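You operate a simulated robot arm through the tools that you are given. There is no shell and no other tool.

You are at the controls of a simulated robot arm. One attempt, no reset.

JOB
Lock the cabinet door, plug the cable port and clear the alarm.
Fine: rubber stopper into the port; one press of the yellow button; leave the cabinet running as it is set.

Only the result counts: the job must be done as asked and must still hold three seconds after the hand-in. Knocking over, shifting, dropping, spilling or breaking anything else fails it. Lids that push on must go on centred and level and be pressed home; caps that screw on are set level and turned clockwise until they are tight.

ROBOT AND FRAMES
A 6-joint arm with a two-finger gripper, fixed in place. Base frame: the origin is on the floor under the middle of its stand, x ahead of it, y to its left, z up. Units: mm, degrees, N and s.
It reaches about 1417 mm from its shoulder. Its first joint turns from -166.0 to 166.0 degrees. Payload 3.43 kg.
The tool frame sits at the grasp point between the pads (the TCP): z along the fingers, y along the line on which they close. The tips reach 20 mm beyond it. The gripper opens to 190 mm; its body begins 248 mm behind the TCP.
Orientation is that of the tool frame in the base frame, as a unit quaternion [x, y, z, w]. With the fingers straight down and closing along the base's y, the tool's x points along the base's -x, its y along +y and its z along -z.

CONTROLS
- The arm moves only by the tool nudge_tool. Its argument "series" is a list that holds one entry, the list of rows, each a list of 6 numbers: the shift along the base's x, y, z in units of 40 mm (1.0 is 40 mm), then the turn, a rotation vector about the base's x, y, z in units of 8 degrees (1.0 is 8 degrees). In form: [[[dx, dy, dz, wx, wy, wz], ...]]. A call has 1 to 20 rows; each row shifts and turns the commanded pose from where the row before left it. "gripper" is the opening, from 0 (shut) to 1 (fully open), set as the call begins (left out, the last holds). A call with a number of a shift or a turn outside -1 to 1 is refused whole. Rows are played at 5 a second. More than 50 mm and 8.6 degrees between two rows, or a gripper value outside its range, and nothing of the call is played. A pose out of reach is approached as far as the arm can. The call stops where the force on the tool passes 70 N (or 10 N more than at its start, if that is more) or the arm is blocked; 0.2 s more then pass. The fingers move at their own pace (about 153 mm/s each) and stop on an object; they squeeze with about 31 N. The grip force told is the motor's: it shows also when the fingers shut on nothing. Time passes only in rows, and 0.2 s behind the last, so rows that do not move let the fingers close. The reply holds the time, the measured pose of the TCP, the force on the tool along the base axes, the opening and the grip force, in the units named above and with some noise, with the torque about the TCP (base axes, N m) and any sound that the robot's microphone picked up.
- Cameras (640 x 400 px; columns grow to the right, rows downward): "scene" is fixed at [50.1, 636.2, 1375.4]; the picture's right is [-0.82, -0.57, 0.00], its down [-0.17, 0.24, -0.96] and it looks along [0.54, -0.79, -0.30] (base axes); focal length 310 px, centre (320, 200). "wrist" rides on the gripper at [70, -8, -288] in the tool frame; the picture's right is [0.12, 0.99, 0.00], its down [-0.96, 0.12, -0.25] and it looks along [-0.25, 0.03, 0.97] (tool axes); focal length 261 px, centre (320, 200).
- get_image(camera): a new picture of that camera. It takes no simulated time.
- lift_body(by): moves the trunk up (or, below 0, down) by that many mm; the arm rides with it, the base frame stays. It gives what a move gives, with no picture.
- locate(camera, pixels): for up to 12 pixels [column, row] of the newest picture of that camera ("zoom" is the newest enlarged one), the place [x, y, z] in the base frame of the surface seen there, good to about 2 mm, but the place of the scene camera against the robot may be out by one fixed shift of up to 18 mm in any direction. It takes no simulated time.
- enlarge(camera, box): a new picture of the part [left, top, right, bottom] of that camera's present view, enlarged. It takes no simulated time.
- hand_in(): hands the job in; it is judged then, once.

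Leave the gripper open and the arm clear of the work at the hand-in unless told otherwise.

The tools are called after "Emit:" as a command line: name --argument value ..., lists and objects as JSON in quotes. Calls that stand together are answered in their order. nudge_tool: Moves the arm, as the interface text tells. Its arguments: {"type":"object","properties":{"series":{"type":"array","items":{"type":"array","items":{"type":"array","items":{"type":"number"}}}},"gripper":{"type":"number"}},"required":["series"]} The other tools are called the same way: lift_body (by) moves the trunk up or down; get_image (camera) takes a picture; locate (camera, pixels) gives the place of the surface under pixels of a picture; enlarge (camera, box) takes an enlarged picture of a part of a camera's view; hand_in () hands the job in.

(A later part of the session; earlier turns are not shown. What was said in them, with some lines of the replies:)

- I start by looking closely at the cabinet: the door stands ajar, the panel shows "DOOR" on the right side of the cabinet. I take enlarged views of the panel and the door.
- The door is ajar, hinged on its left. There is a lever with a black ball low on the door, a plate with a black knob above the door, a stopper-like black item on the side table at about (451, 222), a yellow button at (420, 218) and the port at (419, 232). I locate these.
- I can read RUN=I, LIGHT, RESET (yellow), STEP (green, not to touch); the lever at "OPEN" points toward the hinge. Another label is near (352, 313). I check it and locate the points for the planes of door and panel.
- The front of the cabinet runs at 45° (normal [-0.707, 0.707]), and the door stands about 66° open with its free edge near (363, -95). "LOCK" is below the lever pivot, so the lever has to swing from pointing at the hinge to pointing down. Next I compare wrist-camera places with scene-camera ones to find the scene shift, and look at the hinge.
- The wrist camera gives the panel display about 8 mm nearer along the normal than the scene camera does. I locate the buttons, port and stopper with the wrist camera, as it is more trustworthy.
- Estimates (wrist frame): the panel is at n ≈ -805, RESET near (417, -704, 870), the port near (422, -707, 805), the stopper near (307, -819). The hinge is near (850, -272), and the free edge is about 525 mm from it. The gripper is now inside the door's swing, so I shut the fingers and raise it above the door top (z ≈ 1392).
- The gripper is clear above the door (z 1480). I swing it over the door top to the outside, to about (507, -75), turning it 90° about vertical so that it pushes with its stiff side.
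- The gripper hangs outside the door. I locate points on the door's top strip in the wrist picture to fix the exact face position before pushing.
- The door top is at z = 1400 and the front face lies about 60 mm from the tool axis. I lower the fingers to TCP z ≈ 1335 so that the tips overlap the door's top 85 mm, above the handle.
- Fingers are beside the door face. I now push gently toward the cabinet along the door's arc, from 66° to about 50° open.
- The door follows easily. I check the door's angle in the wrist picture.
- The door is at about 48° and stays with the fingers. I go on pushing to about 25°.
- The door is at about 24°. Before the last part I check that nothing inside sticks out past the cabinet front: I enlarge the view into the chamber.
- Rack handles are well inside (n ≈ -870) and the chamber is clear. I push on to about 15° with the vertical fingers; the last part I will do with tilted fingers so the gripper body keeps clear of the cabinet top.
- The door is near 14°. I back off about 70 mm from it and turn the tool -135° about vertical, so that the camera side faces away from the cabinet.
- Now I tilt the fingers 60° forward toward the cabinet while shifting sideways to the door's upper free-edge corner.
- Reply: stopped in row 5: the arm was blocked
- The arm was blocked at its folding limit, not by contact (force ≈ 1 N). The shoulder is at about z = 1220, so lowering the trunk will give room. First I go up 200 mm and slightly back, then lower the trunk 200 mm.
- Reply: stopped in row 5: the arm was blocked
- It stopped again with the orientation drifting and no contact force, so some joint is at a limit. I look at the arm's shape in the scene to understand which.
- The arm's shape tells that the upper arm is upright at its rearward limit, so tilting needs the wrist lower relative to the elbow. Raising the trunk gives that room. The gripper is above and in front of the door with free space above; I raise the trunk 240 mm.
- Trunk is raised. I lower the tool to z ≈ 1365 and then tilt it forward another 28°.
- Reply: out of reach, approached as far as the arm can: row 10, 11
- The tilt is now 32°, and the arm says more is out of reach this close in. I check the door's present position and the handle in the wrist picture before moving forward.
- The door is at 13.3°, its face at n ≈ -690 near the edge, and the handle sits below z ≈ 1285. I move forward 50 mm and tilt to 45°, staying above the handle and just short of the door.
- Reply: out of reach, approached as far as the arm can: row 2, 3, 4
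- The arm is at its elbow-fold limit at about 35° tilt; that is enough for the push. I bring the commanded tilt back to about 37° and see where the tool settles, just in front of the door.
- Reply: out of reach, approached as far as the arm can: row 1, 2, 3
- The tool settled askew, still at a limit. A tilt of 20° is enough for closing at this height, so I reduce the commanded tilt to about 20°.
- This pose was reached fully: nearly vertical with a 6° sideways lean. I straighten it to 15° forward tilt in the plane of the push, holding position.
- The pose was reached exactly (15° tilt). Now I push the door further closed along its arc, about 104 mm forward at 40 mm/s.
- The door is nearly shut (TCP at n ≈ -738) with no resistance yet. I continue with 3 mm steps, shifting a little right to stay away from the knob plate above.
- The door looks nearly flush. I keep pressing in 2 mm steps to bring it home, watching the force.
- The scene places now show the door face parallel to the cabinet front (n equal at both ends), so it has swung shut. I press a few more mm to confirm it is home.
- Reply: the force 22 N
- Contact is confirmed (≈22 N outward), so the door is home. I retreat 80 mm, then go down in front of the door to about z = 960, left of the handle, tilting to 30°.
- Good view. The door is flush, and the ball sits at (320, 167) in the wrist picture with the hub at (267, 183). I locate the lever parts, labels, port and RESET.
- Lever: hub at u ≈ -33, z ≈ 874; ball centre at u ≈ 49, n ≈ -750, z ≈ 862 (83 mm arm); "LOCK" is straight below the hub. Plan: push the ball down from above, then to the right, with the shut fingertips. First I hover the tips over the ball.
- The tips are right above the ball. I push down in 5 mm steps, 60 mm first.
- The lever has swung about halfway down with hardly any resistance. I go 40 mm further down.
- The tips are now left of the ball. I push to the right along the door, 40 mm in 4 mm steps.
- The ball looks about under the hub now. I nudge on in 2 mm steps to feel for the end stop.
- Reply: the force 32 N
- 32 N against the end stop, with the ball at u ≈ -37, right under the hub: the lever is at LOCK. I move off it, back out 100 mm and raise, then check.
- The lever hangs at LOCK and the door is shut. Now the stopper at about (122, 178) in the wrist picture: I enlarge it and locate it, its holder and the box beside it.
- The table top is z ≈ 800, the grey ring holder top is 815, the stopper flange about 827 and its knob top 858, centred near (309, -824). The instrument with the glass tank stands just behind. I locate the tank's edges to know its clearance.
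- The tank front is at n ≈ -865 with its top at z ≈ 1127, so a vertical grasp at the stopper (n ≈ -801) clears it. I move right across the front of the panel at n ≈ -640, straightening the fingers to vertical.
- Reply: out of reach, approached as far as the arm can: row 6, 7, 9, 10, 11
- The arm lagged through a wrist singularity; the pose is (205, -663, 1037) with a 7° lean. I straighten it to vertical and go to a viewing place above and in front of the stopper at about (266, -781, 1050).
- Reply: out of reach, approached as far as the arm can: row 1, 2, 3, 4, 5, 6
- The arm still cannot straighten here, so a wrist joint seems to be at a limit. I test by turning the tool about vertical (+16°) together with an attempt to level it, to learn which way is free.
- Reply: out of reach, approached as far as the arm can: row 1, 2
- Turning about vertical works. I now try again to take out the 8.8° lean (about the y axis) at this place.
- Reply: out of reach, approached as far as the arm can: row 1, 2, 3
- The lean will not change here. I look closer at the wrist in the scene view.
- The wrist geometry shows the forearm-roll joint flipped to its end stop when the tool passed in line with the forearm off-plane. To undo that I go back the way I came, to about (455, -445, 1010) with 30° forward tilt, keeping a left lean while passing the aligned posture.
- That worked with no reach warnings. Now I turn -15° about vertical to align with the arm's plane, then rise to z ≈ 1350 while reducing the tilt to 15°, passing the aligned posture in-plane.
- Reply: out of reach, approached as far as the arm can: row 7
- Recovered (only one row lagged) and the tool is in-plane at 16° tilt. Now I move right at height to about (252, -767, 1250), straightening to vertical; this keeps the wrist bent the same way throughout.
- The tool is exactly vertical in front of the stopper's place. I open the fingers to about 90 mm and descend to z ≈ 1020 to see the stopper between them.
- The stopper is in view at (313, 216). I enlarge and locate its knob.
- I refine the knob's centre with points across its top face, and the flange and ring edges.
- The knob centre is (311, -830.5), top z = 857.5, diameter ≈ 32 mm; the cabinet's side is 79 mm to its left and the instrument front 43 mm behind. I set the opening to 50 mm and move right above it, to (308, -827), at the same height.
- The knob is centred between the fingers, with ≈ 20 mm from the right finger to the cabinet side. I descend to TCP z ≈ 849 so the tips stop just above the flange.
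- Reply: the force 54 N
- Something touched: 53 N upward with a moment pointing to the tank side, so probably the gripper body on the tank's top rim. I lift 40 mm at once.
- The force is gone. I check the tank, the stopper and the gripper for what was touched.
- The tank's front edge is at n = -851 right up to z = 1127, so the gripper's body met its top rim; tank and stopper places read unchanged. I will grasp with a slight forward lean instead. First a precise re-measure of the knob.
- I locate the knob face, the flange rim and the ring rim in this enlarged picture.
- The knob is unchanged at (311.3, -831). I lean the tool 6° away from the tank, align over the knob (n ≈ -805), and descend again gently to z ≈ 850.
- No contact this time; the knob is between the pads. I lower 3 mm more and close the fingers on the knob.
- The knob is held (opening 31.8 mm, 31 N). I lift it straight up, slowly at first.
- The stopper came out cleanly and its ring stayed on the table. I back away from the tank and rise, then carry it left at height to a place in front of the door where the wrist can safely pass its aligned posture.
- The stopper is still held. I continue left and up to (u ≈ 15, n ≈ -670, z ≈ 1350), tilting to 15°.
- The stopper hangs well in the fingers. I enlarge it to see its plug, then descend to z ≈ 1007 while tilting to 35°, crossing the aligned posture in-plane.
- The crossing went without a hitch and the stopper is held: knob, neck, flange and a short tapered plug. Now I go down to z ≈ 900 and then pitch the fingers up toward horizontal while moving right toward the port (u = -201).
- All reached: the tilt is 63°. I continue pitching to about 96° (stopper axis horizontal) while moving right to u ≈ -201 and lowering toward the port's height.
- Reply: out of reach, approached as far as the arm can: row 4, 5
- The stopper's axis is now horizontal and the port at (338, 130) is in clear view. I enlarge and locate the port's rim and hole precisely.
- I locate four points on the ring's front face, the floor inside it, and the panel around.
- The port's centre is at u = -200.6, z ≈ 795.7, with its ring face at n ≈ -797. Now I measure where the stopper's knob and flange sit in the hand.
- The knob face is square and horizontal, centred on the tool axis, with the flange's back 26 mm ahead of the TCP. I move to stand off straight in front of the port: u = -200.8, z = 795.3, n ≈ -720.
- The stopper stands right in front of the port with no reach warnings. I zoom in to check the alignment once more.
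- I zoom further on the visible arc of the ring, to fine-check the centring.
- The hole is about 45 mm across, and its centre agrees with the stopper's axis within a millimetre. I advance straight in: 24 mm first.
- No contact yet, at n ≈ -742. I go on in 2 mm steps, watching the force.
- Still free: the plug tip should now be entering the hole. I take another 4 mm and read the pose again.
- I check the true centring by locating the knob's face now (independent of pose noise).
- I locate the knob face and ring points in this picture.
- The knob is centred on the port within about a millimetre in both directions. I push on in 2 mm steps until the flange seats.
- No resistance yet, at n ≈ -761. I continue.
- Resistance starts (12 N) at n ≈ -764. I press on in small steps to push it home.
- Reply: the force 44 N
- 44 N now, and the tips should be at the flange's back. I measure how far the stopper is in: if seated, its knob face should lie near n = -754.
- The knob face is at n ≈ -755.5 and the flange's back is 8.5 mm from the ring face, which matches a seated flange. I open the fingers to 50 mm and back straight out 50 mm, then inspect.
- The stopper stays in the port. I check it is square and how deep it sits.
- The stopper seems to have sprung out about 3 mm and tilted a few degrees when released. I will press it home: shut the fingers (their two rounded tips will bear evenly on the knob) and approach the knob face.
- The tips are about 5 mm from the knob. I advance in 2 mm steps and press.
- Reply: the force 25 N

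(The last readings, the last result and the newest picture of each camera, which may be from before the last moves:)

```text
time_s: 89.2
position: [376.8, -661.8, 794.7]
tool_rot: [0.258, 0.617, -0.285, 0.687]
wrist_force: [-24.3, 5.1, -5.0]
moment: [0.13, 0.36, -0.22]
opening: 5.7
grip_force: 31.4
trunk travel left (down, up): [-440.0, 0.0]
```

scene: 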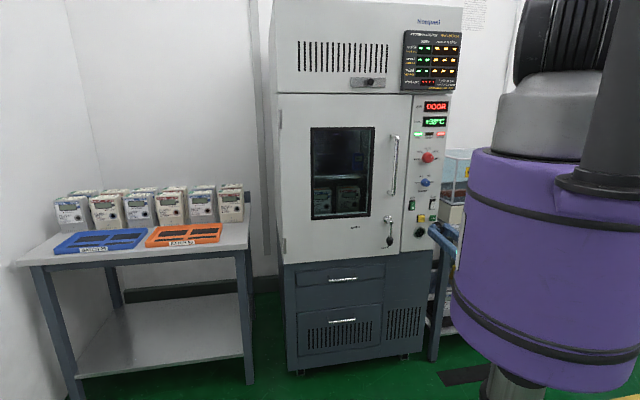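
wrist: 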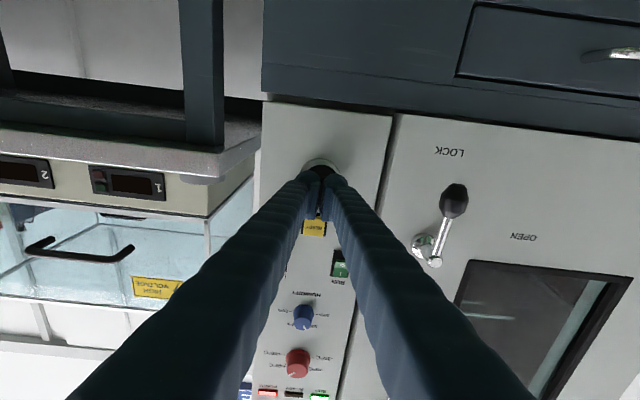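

The knob pushed the tips sideways and spread them (5.7 mm), so the contact is off-centre. I back off 15 mm, open slightly less blindly, and look at the stopper's attitude again.

Emit:
nudge_tool --series '[[[-0.1, 0.1, 0, 0, 0, 0], [-0.2, 0.2, 0, 0, 0, 0], [-0.4, 0.4, -0.3, 0, 0, 0], [-0.4, 0.4, -0.6, 0, 0, 0]]]'

Emit:
get_image --camera "wrist"

Emit:
enlarge --camera "wrist" --box '[280, 140, 370, 230]'

Emit:
enlarge --camera "scene" --box '[400, 210, 440, 250]'

```text
time_s: 90.2
position: [335.9, -627.1, 789.1]
tool_rot: [0.258, 0.62, -0.283, 0.685]
wrist_force: [0.4, 0.6, -0.2]
moment: [0.06, -0.05, -0.02]
opening: 0.2
grip_force: 30.6
out of reach, approached as far as the arm can: row 3, 4
trunk travel left (down, up): [-440.0, 0.0]
```

```text
taken
```

wrist: 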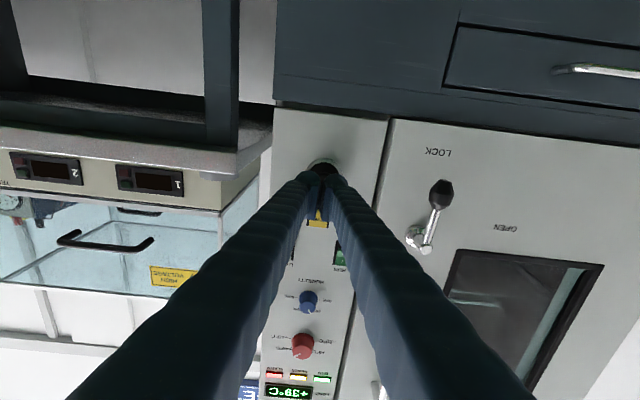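

```text
4.44 times, centred on (325, 185) of wrist
```

zoom: 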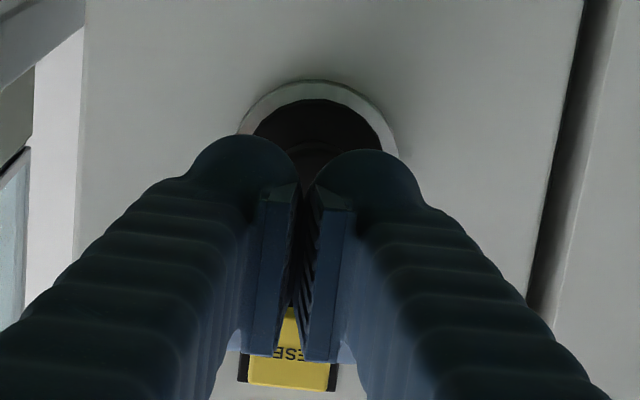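

```text
10.00 times, centred on (420, 230) of scene
```

zoom: 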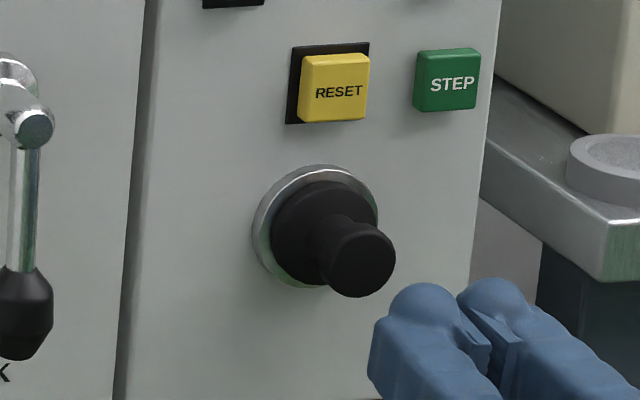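

From the scene side the stopper is fully visible now. I locate points on its knob face, flange and the ring to judge tilt and depth.

Emit:
locate --camera "zoom" --pixels '[[362, 264], [340, 264], [384, 264], [362, 245], [362, 285], [290, 230], [320, 195], [355, 200], [300, 265], [262, 225], [318, 172], [285, 270]]'

Emit:
locate --camera "wrist" --pixels '[[323, 172], [315, 168], [332, 170], [323, 165], [310, 167], [338, 170], [323, 160.5], [323, 176]]'

```text
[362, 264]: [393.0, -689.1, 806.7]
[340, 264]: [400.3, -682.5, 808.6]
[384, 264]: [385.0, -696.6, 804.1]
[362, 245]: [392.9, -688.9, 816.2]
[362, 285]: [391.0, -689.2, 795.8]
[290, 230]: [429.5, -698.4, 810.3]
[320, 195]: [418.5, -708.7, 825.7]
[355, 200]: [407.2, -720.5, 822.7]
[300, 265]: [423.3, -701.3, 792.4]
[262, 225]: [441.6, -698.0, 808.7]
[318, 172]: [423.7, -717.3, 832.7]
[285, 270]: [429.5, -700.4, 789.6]
```

```text
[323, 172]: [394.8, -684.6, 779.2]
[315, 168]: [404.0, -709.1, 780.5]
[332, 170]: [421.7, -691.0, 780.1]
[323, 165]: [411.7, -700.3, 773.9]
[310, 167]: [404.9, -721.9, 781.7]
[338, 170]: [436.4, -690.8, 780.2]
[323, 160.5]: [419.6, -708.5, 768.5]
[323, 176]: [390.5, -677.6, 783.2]
```

Good: from both cameras the flange's back is now level (equal depth across) and 9–10 mm off the ring face, which equals the flange's thickness — it is seated square. To make sure it is pressed home, I press the knob's centre with a single fingertip: I align the left tip (15 mm left of the tool axis) with the knob centre.

Emit:
nudge_tool --series '[[[0.566, -0.211, 0.0625, 0, 0, 0], [0.566, -0.211, 0.0625, 0, 0, 0], [0, 0, 0, 0, 0, 0]]]'

Emit:
get_image --camera "wrist"

Emit:
enlarge --camera "wrist" --box '[280, 140, 360, 210]'

Emit:
enlarge --camera "scene" --box '[395, 205, 445, 250]'

```text
time_s: 91.0
position: [381.5, -644.5, 793.3]
tool_rot: [0.257, 0.618, -0.284, 0.687]
wrist_force: [0.0, 0.7, -0.1]
moment: [0.02, 0.01, 0.0]
opening: 0.0
grip_force: 30.9
trunk travel left (down, up): [-440.0, 0.0]
```

```text
taken
```

wrist: 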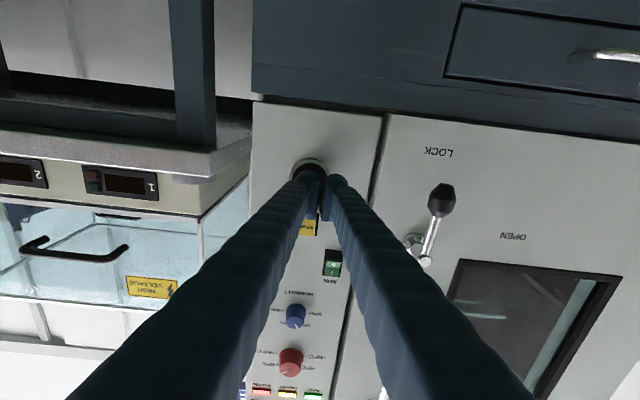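

```text
5.71 times, centred on (320, 175) of wrist
```

zoom: 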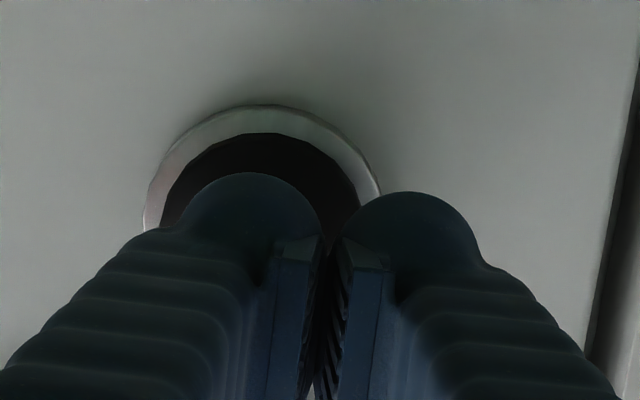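

```text
8.89 times, centred on (420, 228) of scene
```

zoom: 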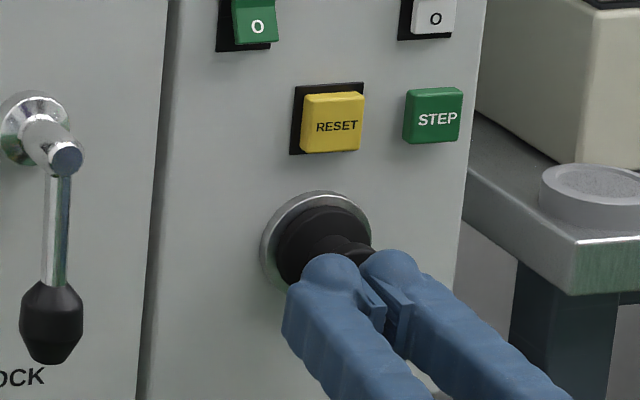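

The left tip is in line with the knob centre. I advance in 2 mm steps and press it.

Emit:
nudge_tool --series '[[[0.035, -0.035, 0, 0, 0, 0], [0.035, -0.035, 0, 0, 0, 0], [0.035, -0.035, 0, 0, 0, 0], [0.035, -0.035, 0, 0, 0, 0], [0.035, -0.035, 0, 0, 0, 0], [0.03, -0.03, 0, 0, 0, 0]]]'

```text
time_s: 92.4
position: [388.2, -650.8, 792.7]
tool_rot: [0.257, 0.618, -0.283, 0.687]
wrist_force: [-19.6, 18.1, 0.7]
moment: [0.16, 0.21, -0.31]
opening: 0.0
grip_force: 30.6
trunk travel left (down, up): [-440.0, 0.0]
```

A clean axial 27 N. I press a little more.

Emit:
nudge_tool --series '[[[0.035, -0.035, 0, 0, 0, 0], [0.035, -0.035, 0, 0, 0, 0], [0, 0, 0, 0, 0, 0]]]'

```text
time_s: 93.1
position: [388.0, -651.7, 792.8]
tool_rot: [0.26, 0.618, -0.284, 0.686]
wrist_force: [-21.9, 18.7, 10.5]
moment: [0.09, 0.12, -0.36]
opening: 0.2
grip_force: 31.0
trunk travel left (down, up): [-440.0, 0.0]
stopped in row 3: the force on the tool passed its limit at 72 N (the readings are from after the stop); the commanded pose is now the measured one
```

It stopped at 72 N without moving further: the stopper is home. I back off 35 mm and check it, and measure the RESET button.

Emit:
nudge_tool --series '[[[-0.1, 0.1, 0, 0, 0, 0], [-0.3, 0.3, 0, 0, 0, 0], [-0.25, 0.25, 0, 0, 0, 0], [0, 0, 0, 0, 0, 0]]]'

Emit:
get_image --camera "wrist"

Emit:
enlarge --camera "scene" --box '[395, 195, 445, 245]'

Emit:
locate --camera "zoom" --pixels '[[330, 150], [310, 135], [350, 165], [308, 165], [352, 130], [420, 140], [320, 240], [275, 255], [350, 300], [335, 300], [365, 300], [300, 260]]'

```text
time_s: 94.1
position: [363.9, -628.4, 790.8]
tool_rot: [0.258, 0.62, -0.281, 0.685]
wrist_force: [-0.8, 1.1, 0.0]
moment: [-0.02, 0.0, -0.02]
opening: 0.0
grip_force: 30.8
trunk travel left (down, up): [-440.0, 0.0]
```

```text
taken
```

wrist: 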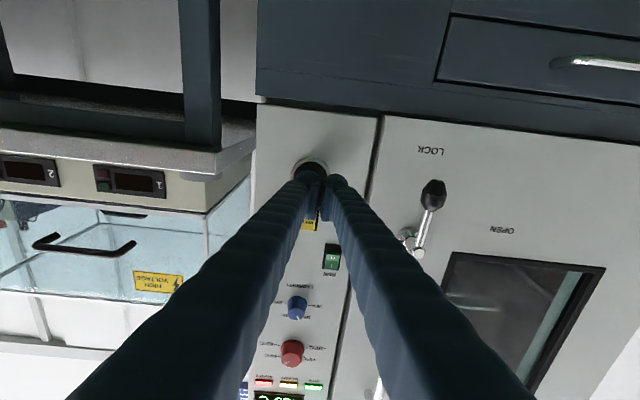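

```text
8.00 times, centred on (420, 220) of scene
```

zoom: 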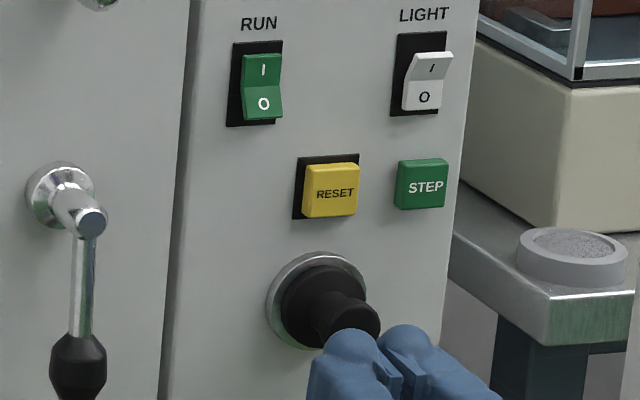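

```text
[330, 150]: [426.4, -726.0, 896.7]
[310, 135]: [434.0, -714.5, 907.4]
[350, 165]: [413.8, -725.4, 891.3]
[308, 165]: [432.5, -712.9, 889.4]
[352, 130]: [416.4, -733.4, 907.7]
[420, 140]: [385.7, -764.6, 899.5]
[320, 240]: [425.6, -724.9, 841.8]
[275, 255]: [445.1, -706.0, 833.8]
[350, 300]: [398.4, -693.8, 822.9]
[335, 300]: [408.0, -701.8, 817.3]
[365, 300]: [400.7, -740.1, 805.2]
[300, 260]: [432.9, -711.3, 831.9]
```

The stopper sits square in the ring. I look at the lamps and displays, and locate the RESET button's face.

Emit:
locate --camera "zoom" --pixels '[[332, 190], [312, 190], [352, 190], [332, 172], [332, 210], [420, 185], [400, 185], [440, 185], [330, 245], [345, 310], [300, 300], [270, 300]]'

Emit:
enlarge --camera "scene" --box '[395, 85, 465, 185]'

Emit:
enlarge --camera "wrist" --box '[280, 150, 350, 270]'

Emit:
locate --camera "wrist" --pixels '[[305, 227], [303, 223], [308, 222], [330, 258], [304, 230]]'

```text
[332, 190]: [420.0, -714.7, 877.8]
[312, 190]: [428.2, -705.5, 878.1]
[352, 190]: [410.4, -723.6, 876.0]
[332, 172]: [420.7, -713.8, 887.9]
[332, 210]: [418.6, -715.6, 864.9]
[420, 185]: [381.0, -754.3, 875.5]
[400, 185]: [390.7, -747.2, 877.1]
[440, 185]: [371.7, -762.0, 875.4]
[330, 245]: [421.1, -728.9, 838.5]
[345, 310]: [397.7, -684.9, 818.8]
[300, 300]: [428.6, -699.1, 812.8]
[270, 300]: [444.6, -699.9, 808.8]
```

```text
4.00 times, centred on (430, 135) of scene
```

zoom: 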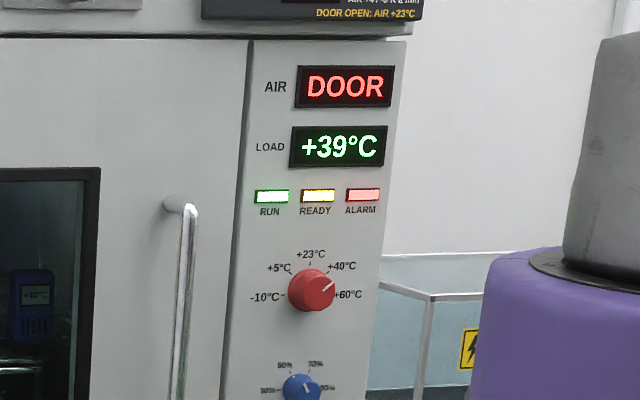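

```text
3.33 times, centred on (315, 210) of wrist
```

zoom: 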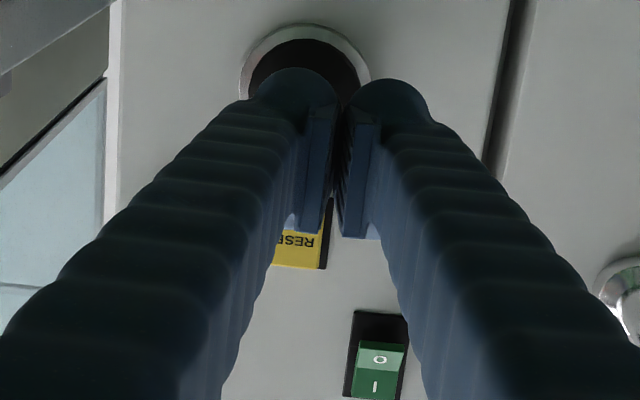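

```text
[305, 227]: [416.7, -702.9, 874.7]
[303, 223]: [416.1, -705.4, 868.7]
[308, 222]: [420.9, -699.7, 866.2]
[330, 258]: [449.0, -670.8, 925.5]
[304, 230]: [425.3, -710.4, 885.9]
```

The alarm lamp is still red with AIR reading "DOOR" (latched), RUN green. RESET's centre is u ≈ -200, z ≈ 867, face n ≈ -792.5; STEP is 55 mm to its right. I raise to RESET's height and come to within about 12 mm of it with the left fingertip on its centre line.

Emit:
nudge_tool --series '[[[0.02, 0.02, 0.925, 0, 0, 0], [0.02, 0.02, 0.925, 0, 0, 0], [0.5, -0.5, 0, 0, 0, 0], [0.5, -0.5, 0, 0, 0, 0], [0, 0, 0, 0, 0, 0]]]'

Emit:
get_image --camera "wrist"

Emit:
enlarge --camera "wrist" --box '[270, 130, 370, 230]'

Emit:
enlarge --camera "scene" --box '[395, 195, 445, 245]'

```text
time_s: 95.3
position: [393.0, -690.9, 854.0]
tool_rot: [0.259, 0.618, -0.283, 0.686]
wrist_force: [0.0, -0.1, -0.5]
moment: [0.01, 0.01, 0.02]
opening: 0.0
grip_force: 30.5
out of reach, approached as far as the arm can: row 1, 2
trunk travel left (down, up): [-440.0, 0.0]
```

```text
taken
```

wrist: 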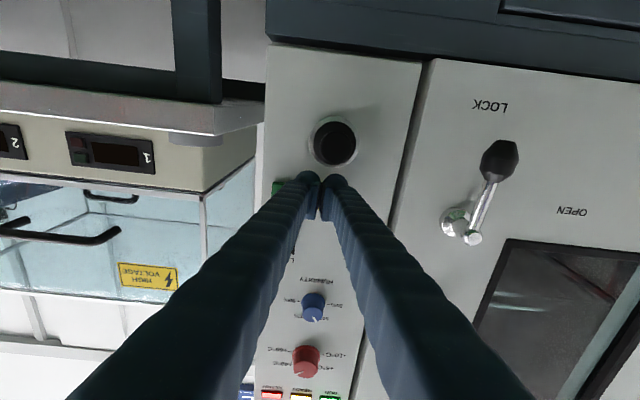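

```text
4.00 times, centred on (320, 180) of wrist
```

zoom: 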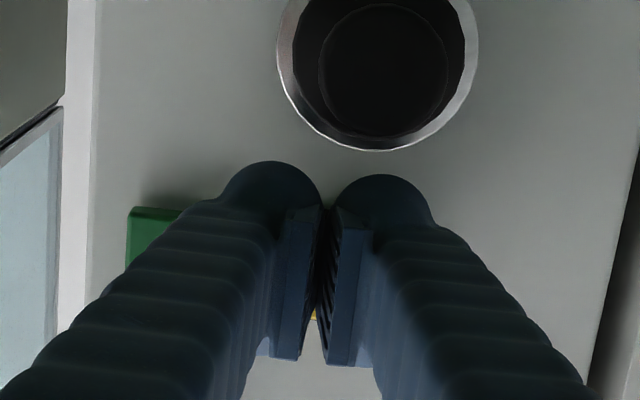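

```text
8.00 times, centred on (420, 220) of scene
```

zoom: 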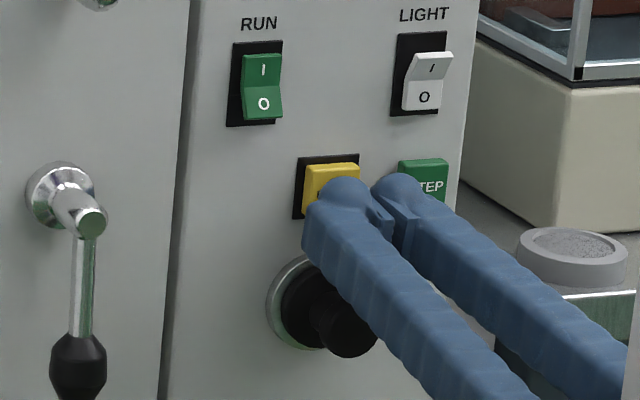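

The out-of-reach rows shifted it right by 25 mm, so the tips now stand between RESET and STEP, 6 mm short of them. I back off 12 mm, then shift 26 mm left and 11 mm up, well before touching anything.

Emit:
nudge_tool --series '[[[-0.2, 0.2, 0, 0, 0, 0], [0.15, 0.15, 0.09, 0, 0, 0], [0.155, 0.155, 0.09, 0, 0, 0], [0.155, 0.155, 0.09, 0, 0, 0], [0, 0, 0, 0, 0, 0]]]'

Emit:
enlarge --camera "scene" --box '[395, 195, 445, 245]'

Emit:
get_image --camera "wrist"

Emit:
enlarge --camera "wrist" --box '[270, 130, 370, 230]'

```text
time_s: 96.5
position: [402.0, -674.3, 861.0]
tool_rot: [0.258, 0.62, -0.282, 0.685]
wrist_force: [0.5, 0.2, 0.0]
moment: [0.0, 0.01, -0.03]
opening: 0.0
grip_force: 30.9
out of reach, approached as far as the arm can: row 4
trunk travel left (down, up): [-440.0, 0.0]
```

```text
8.00 times, centred on (420, 220) of scene
```

zoom: 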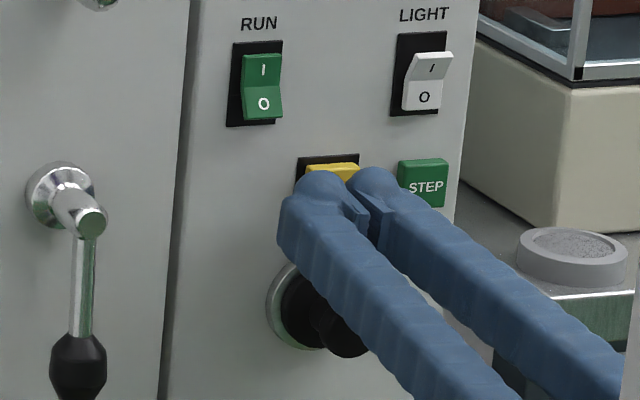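

```text
taken
```

wrist: 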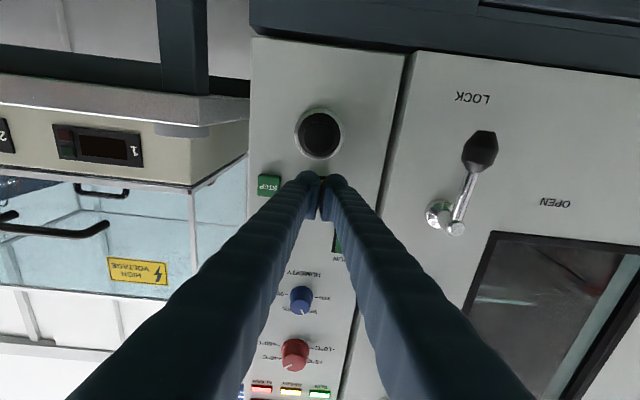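

```text
4.00 times, centred on (320, 180) of wrist
```

zoom: 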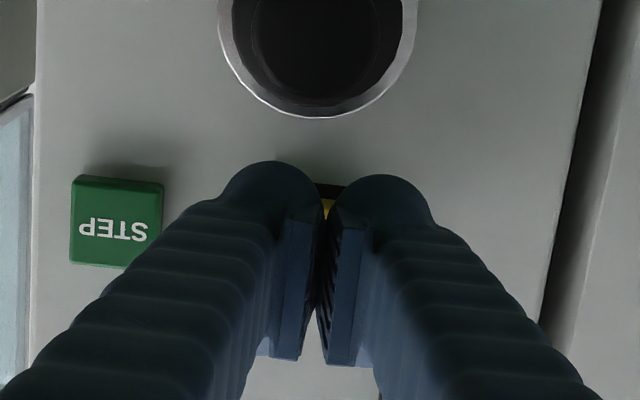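

The left tip now stands on RESET (u ≈ -208, within its 34 mm width, z ≈ 863), well away from STEP. I go forward 8 mm, then will press in 1 mm steps.

Emit:
nudge_tool --series '[[[0.035, -0.035, 0, 0, 0, 0], [0.035, -0.035, 0, 0, 0, 0], [0.035, -0.035, 0, 0, 0, 0], [0.035, -0.035, 0, 0, 0, 0]]]'

Emit:
enlarge --camera "scene" --box '[400, 195, 440, 235]'

Emit:
enlarge --camera "wrist" --box '[280, 130, 360, 200]'

```text
time_s: 97.5
position: [407.6, -678.1, 860.7]
tool_rot: [0.259, 0.618, -0.284, 0.686]
wrist_force: [0.0, -0.2, 0.7]
moment: [0.02, 0.0, 0.03]
opening: 0.0
grip_force: 31.1
trunk travel left (down, up): [-440.0, 0.0]
```

```text
10.00 times, centred on (420, 215) of scene
```

zoom: 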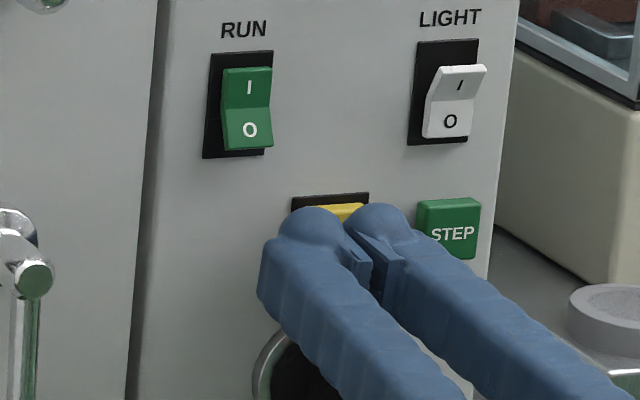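

```text
5.71 times, centred on (320, 165) of wrist
```

zoom: 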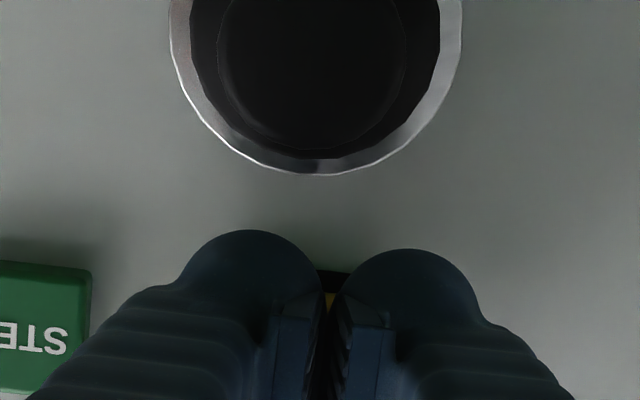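

The left tip is about 8 mm off RESET's centre but well on its face; the right tip is past its left edge over bare panel, and STEP is clear. I press in 1 mm steps, listening for the click.

Emit:
nudge_tool --series '[[[0.0177, -0.0177, 0, 0, 0, 0], [0.0177, -0.0177, 0, 0, 0, 0], [0.0177, -0.0177, 0, 0, 0, 0], [0.0177, -0.0177, 0, 0, 0, 0], [0.0177, -0.0177, 0, 0, 0, 0]]]'

```text
time_s: 98.7
position: [411.0, -682.8, 862.2]
tool_rot: [0.259, 0.618, -0.283, 0.686]
wrist_force: [-0.7, 0.6, 0.4]
moment: [0.01, -0.02, -0.02]
opening: 0.0
grip_force: 30.8
trunk travel left (down, up): [-440.0, 0.0]
```

Almost touching (n ≈ -773). I continue.

Emit:
nudge_tool --series '[[[0.0177, -0.0177, 0, 0, 0, 0], [0.0177, -0.0177, 0, 0, 0, 0], [0.0177, -0.0177, 0, 0, 0, 0]]]'

Emit:
enlarge --camera "scene" --box '[395, 85, 465, 235]'

```text
time_s: 99.5
position: [413.0, -684.4, 861.4]
tool_rot: [0.259, 0.618, -0.283, 0.686]
wrist_force: [-2.6, 1.9, 1.1]
moment: [0.01, 0.04, -0.06]
opening: 0.2
grip_force: 31.0
trunk travel left (down, up): [-440.0, 0.0]
heard: click
```

```text
2.67 times, centred on (430, 160) of scene
```

zoom: 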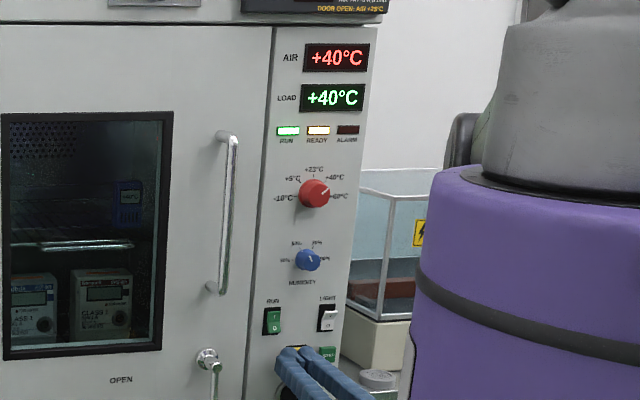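

Click heard: AIR shows +40 °C, the ALARM lamp is off, and RUN and READY are lit. I withdraw straight back.

Emit:
nudge_tool --series '[[[-0.1, 0.1, 0, 0, 0, 0], [-0.3, 0.3, 0.05, 0, 0, 0], [-0.3, 0.3, 0.1, 0, 0, 0], [-0.2, 0.2, 0.3, 0.4, 0.4, 0], [-0.2, 0.2, 0.3, 0.5, 0.5, 0], [-0.2, 0.2, 0.3, 0.5, 0.5, 0]]]'

Emit:
get_image --camera "scene"

Emit:
get_image --camera "wrist"

```text
time_s: 100.9
position: [359.1, -644.4, 897.6]
tool_rot: [0.296, 0.707, -0.245, 0.594]
wrist_force: [-0.4, -0.3, 0.0]
moment: [-0.01, 0.01, 0.01]
opening: 0.1
grip_force: 31.2
out of reach, approached as far as the arm can: row 2, 3
trunk travel left (down, up): [-440.0, 0.0]
```

```text
taken
```

scene: 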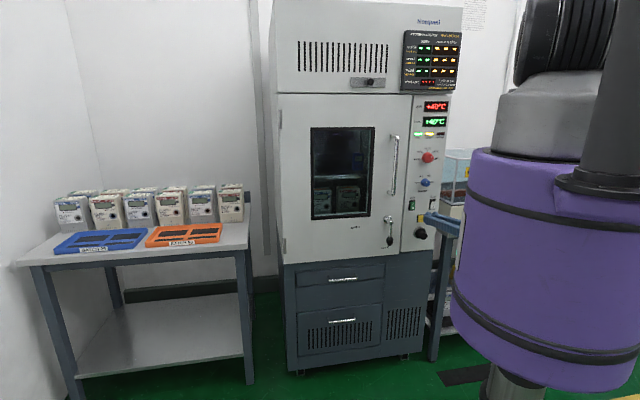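

```text
taken
```

wrist: 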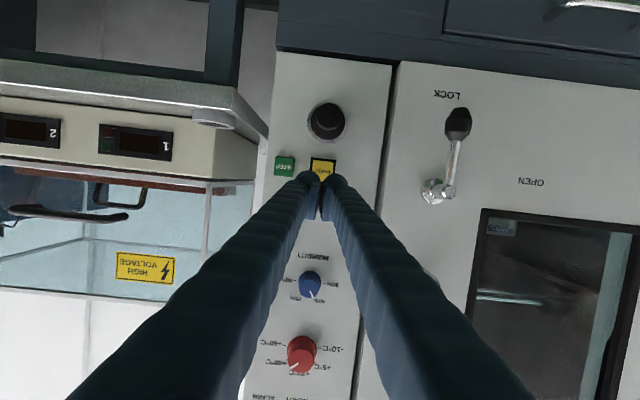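

The arm is off the panel. I check the stopper, door, lever and lamps closely.

Emit:
enlarge --camera "scene" --box '[380, 195, 440, 260]'

Emit:
enlarge --camera "wrist" --box '[290, 90, 370, 160]'

Emit:
locate --camera "zoom" --pixels '[[320, 200], [270, 200], [370, 200], [320, 150], [320, 250], [220, 190], [400, 190], [250, 230], [310, 300], [205, 200], [300, 110], [420, 200]]'

Emit:
enlarge --camera "scene" --box '[395, 85, 465, 185]'

```text
6.15 times, centred on (410, 228) of scene
```

zoom: 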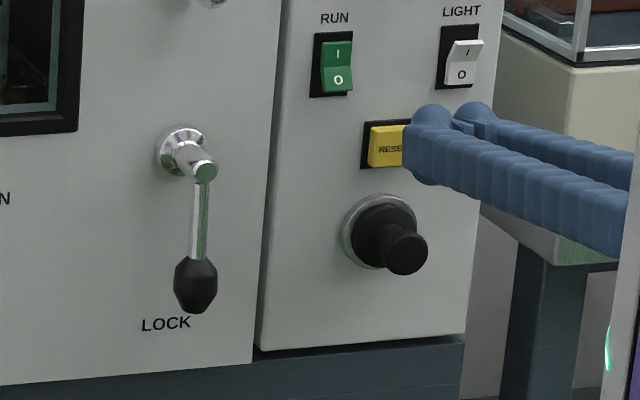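

```text
5.71 times, centred on (330, 125) of wrist
```

zoom: 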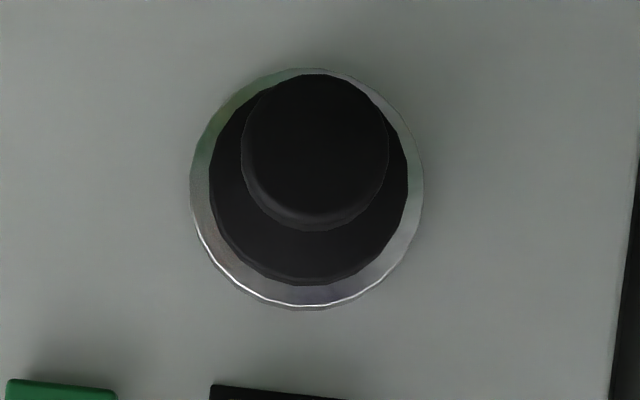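

```text
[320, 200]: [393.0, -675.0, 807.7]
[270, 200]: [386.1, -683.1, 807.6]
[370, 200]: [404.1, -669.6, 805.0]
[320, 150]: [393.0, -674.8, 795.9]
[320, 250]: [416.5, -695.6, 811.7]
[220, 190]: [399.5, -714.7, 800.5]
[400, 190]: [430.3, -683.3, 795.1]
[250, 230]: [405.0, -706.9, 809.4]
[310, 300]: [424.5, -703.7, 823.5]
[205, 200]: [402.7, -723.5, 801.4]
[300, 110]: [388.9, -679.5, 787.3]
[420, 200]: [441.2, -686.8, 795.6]
```

```text
4.00 times, centred on (430, 135) of scene
```

zoom: 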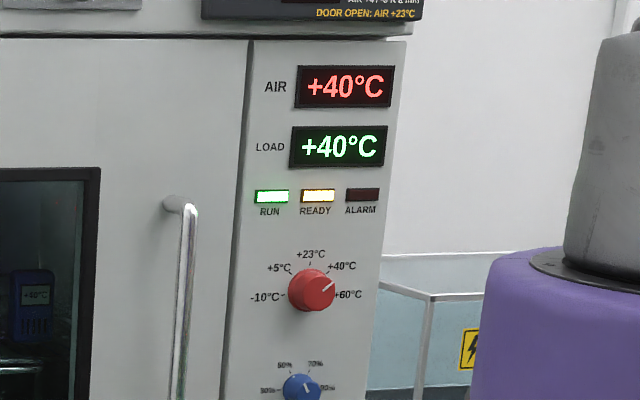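

All good: the flange is level and concentric (same depth left and right, 9.5 mm off the ring face), the lever is at LOCK, ALARM is out, RUN and READY are lit. I move the arm back clear of the cabinet, then open the gripper.

Emit:
nudge_tool --series '[[[-0.3, 0.3, 0.35, 0.45, 0.45, 0], [-0.3, 0.3, 0.35, 0.45, 0.45, 0], [-0.3, 0.3, 0.35, 0.45, 0.45, 0], [-0.2, 0.2, 0.35, 0.45, 0.45, 0], [0, 0, 0, 0, 0, 0]]]'

Emit:
get_image --camera "scene"

Emit:
get_image --camera "wrist"

```text
time_s: 102.1
position: [314.0, -600.3, 954.2]
tool_rot: [0.335, 0.802, -0.19, 0.457]
wrist_force: [-0.5, 0.0, -0.7]
moment: [-0.04, 0.0, -0.07]
opening: 0.0
grip_force: 30.7
trunk travel left (down, up): [-440.0, 0.0]
```

```text
taken
```

scene: 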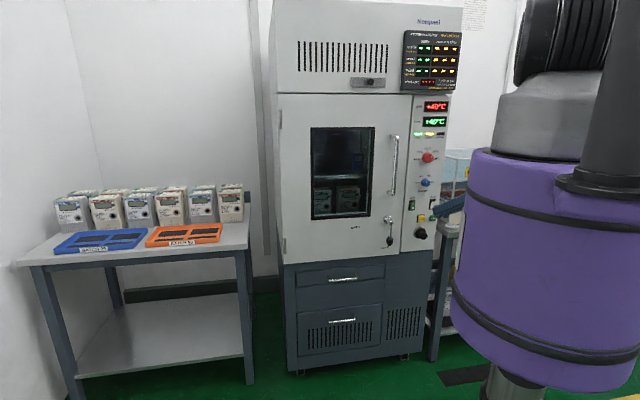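

```text
taken
```

wrist: 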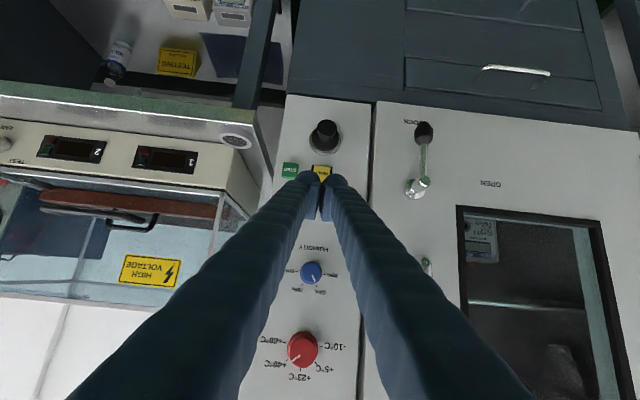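

The arm stands 130 mm or more in front of the panel. I open the gripper fully here and let time pass while checking nothing changes.

Emit:
nudge_tool --series '[[[-0.1, 0.1, 0.1, 0, 0, 0], [0, 0, 0, 0, 0, 0], [0, 0, 0, 0, 0, 0], [0, 0, 0, 0, 0, 0], [0, 0, 0, 0, 0, 0], [0, 0, 0, 0, 0, 0]]]' --gripper 1

Emit:
get_image --camera "wrist"

Emit:
enlarge --camera "scene" --box '[270, 70, 470, 270]'

Emit:
enlarge --camera "scene" --box '[395, 85, 465, 245]'

```text
time_s: 103.5
position: [311.0, -597.1, 957.6]
tool_rot: [0.335, 0.8, -0.191, 0.459]
wrist_force: [0.7, -0.2, -0.2]
moment: [0.01, -0.02, 0.0]
opening: 190.0
grip_force: 0.0
trunk travel left (down, up): [-440.0, 0.0]
```

```text
taken
```

wrist: 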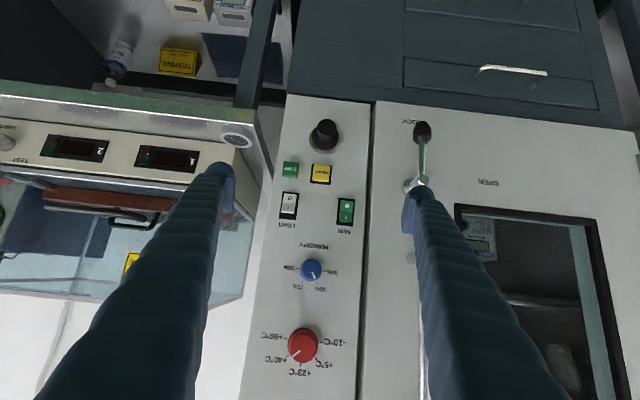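

```text
2.00 times, centred on (370, 170) of scene
```

zoom: 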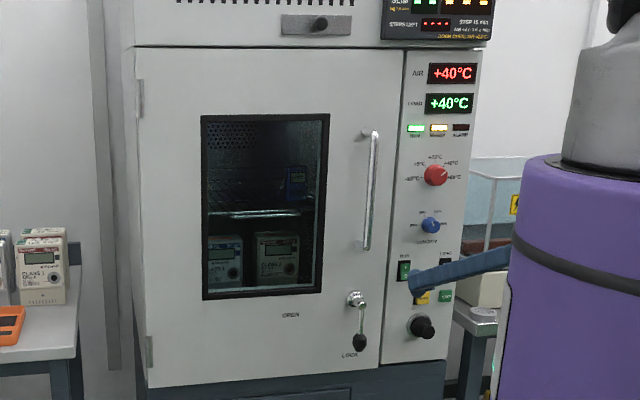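

```text
2.50 times, centred on (430, 165) of scene
```

zoom: 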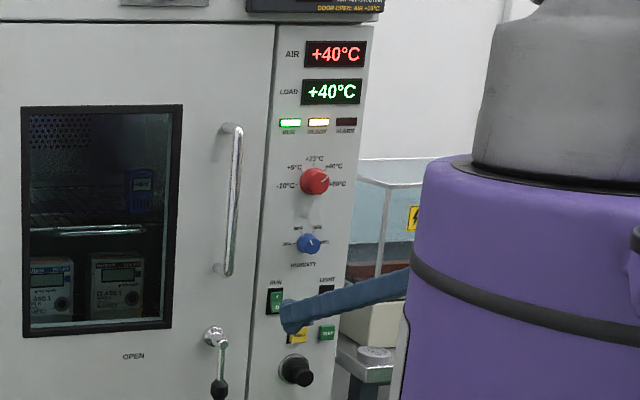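

Everything holds: door shut with the lever down at LOCK, stopper seated in the port, ALARM out, and RUN, READY and the dial settings unchanged. The gripper is open and clear, so I hand the job in.

Emit:
hand_in

```text
The job is handed in.
```

The door is shut and locked, the port is plugged, and the alarm is cleared. I have handed the job in and have not seen how it was judged.

- **Door:** I pushed it closed until it met the frame, then swung the lever down to LOCK until it hit its end stop.
- **Port:** The rubber stopper is in and pressed fully home. Its flange is level and centred on the ring. It first sprang out a few millimetres and tilted when I let go, so I pressed it in again until it would not move further.
- **Alarm:** I pressed the yellow RESET button once and heard one click. The ALARM lamp went out and AIR went from "DOOR" to +40 °C. RUN stayed lit, and I did not touch the switches or dials.

**Bump:** On my first try at reaching the stopper, the gripper body pressed on what I took to be the top rim of the glass tank beside it, at about 53 N. I lifted off at once. The tank's position measured the same before and after, and I saw no damage.

At hand-in the gripper was open and the arm was clear of the cabinet.
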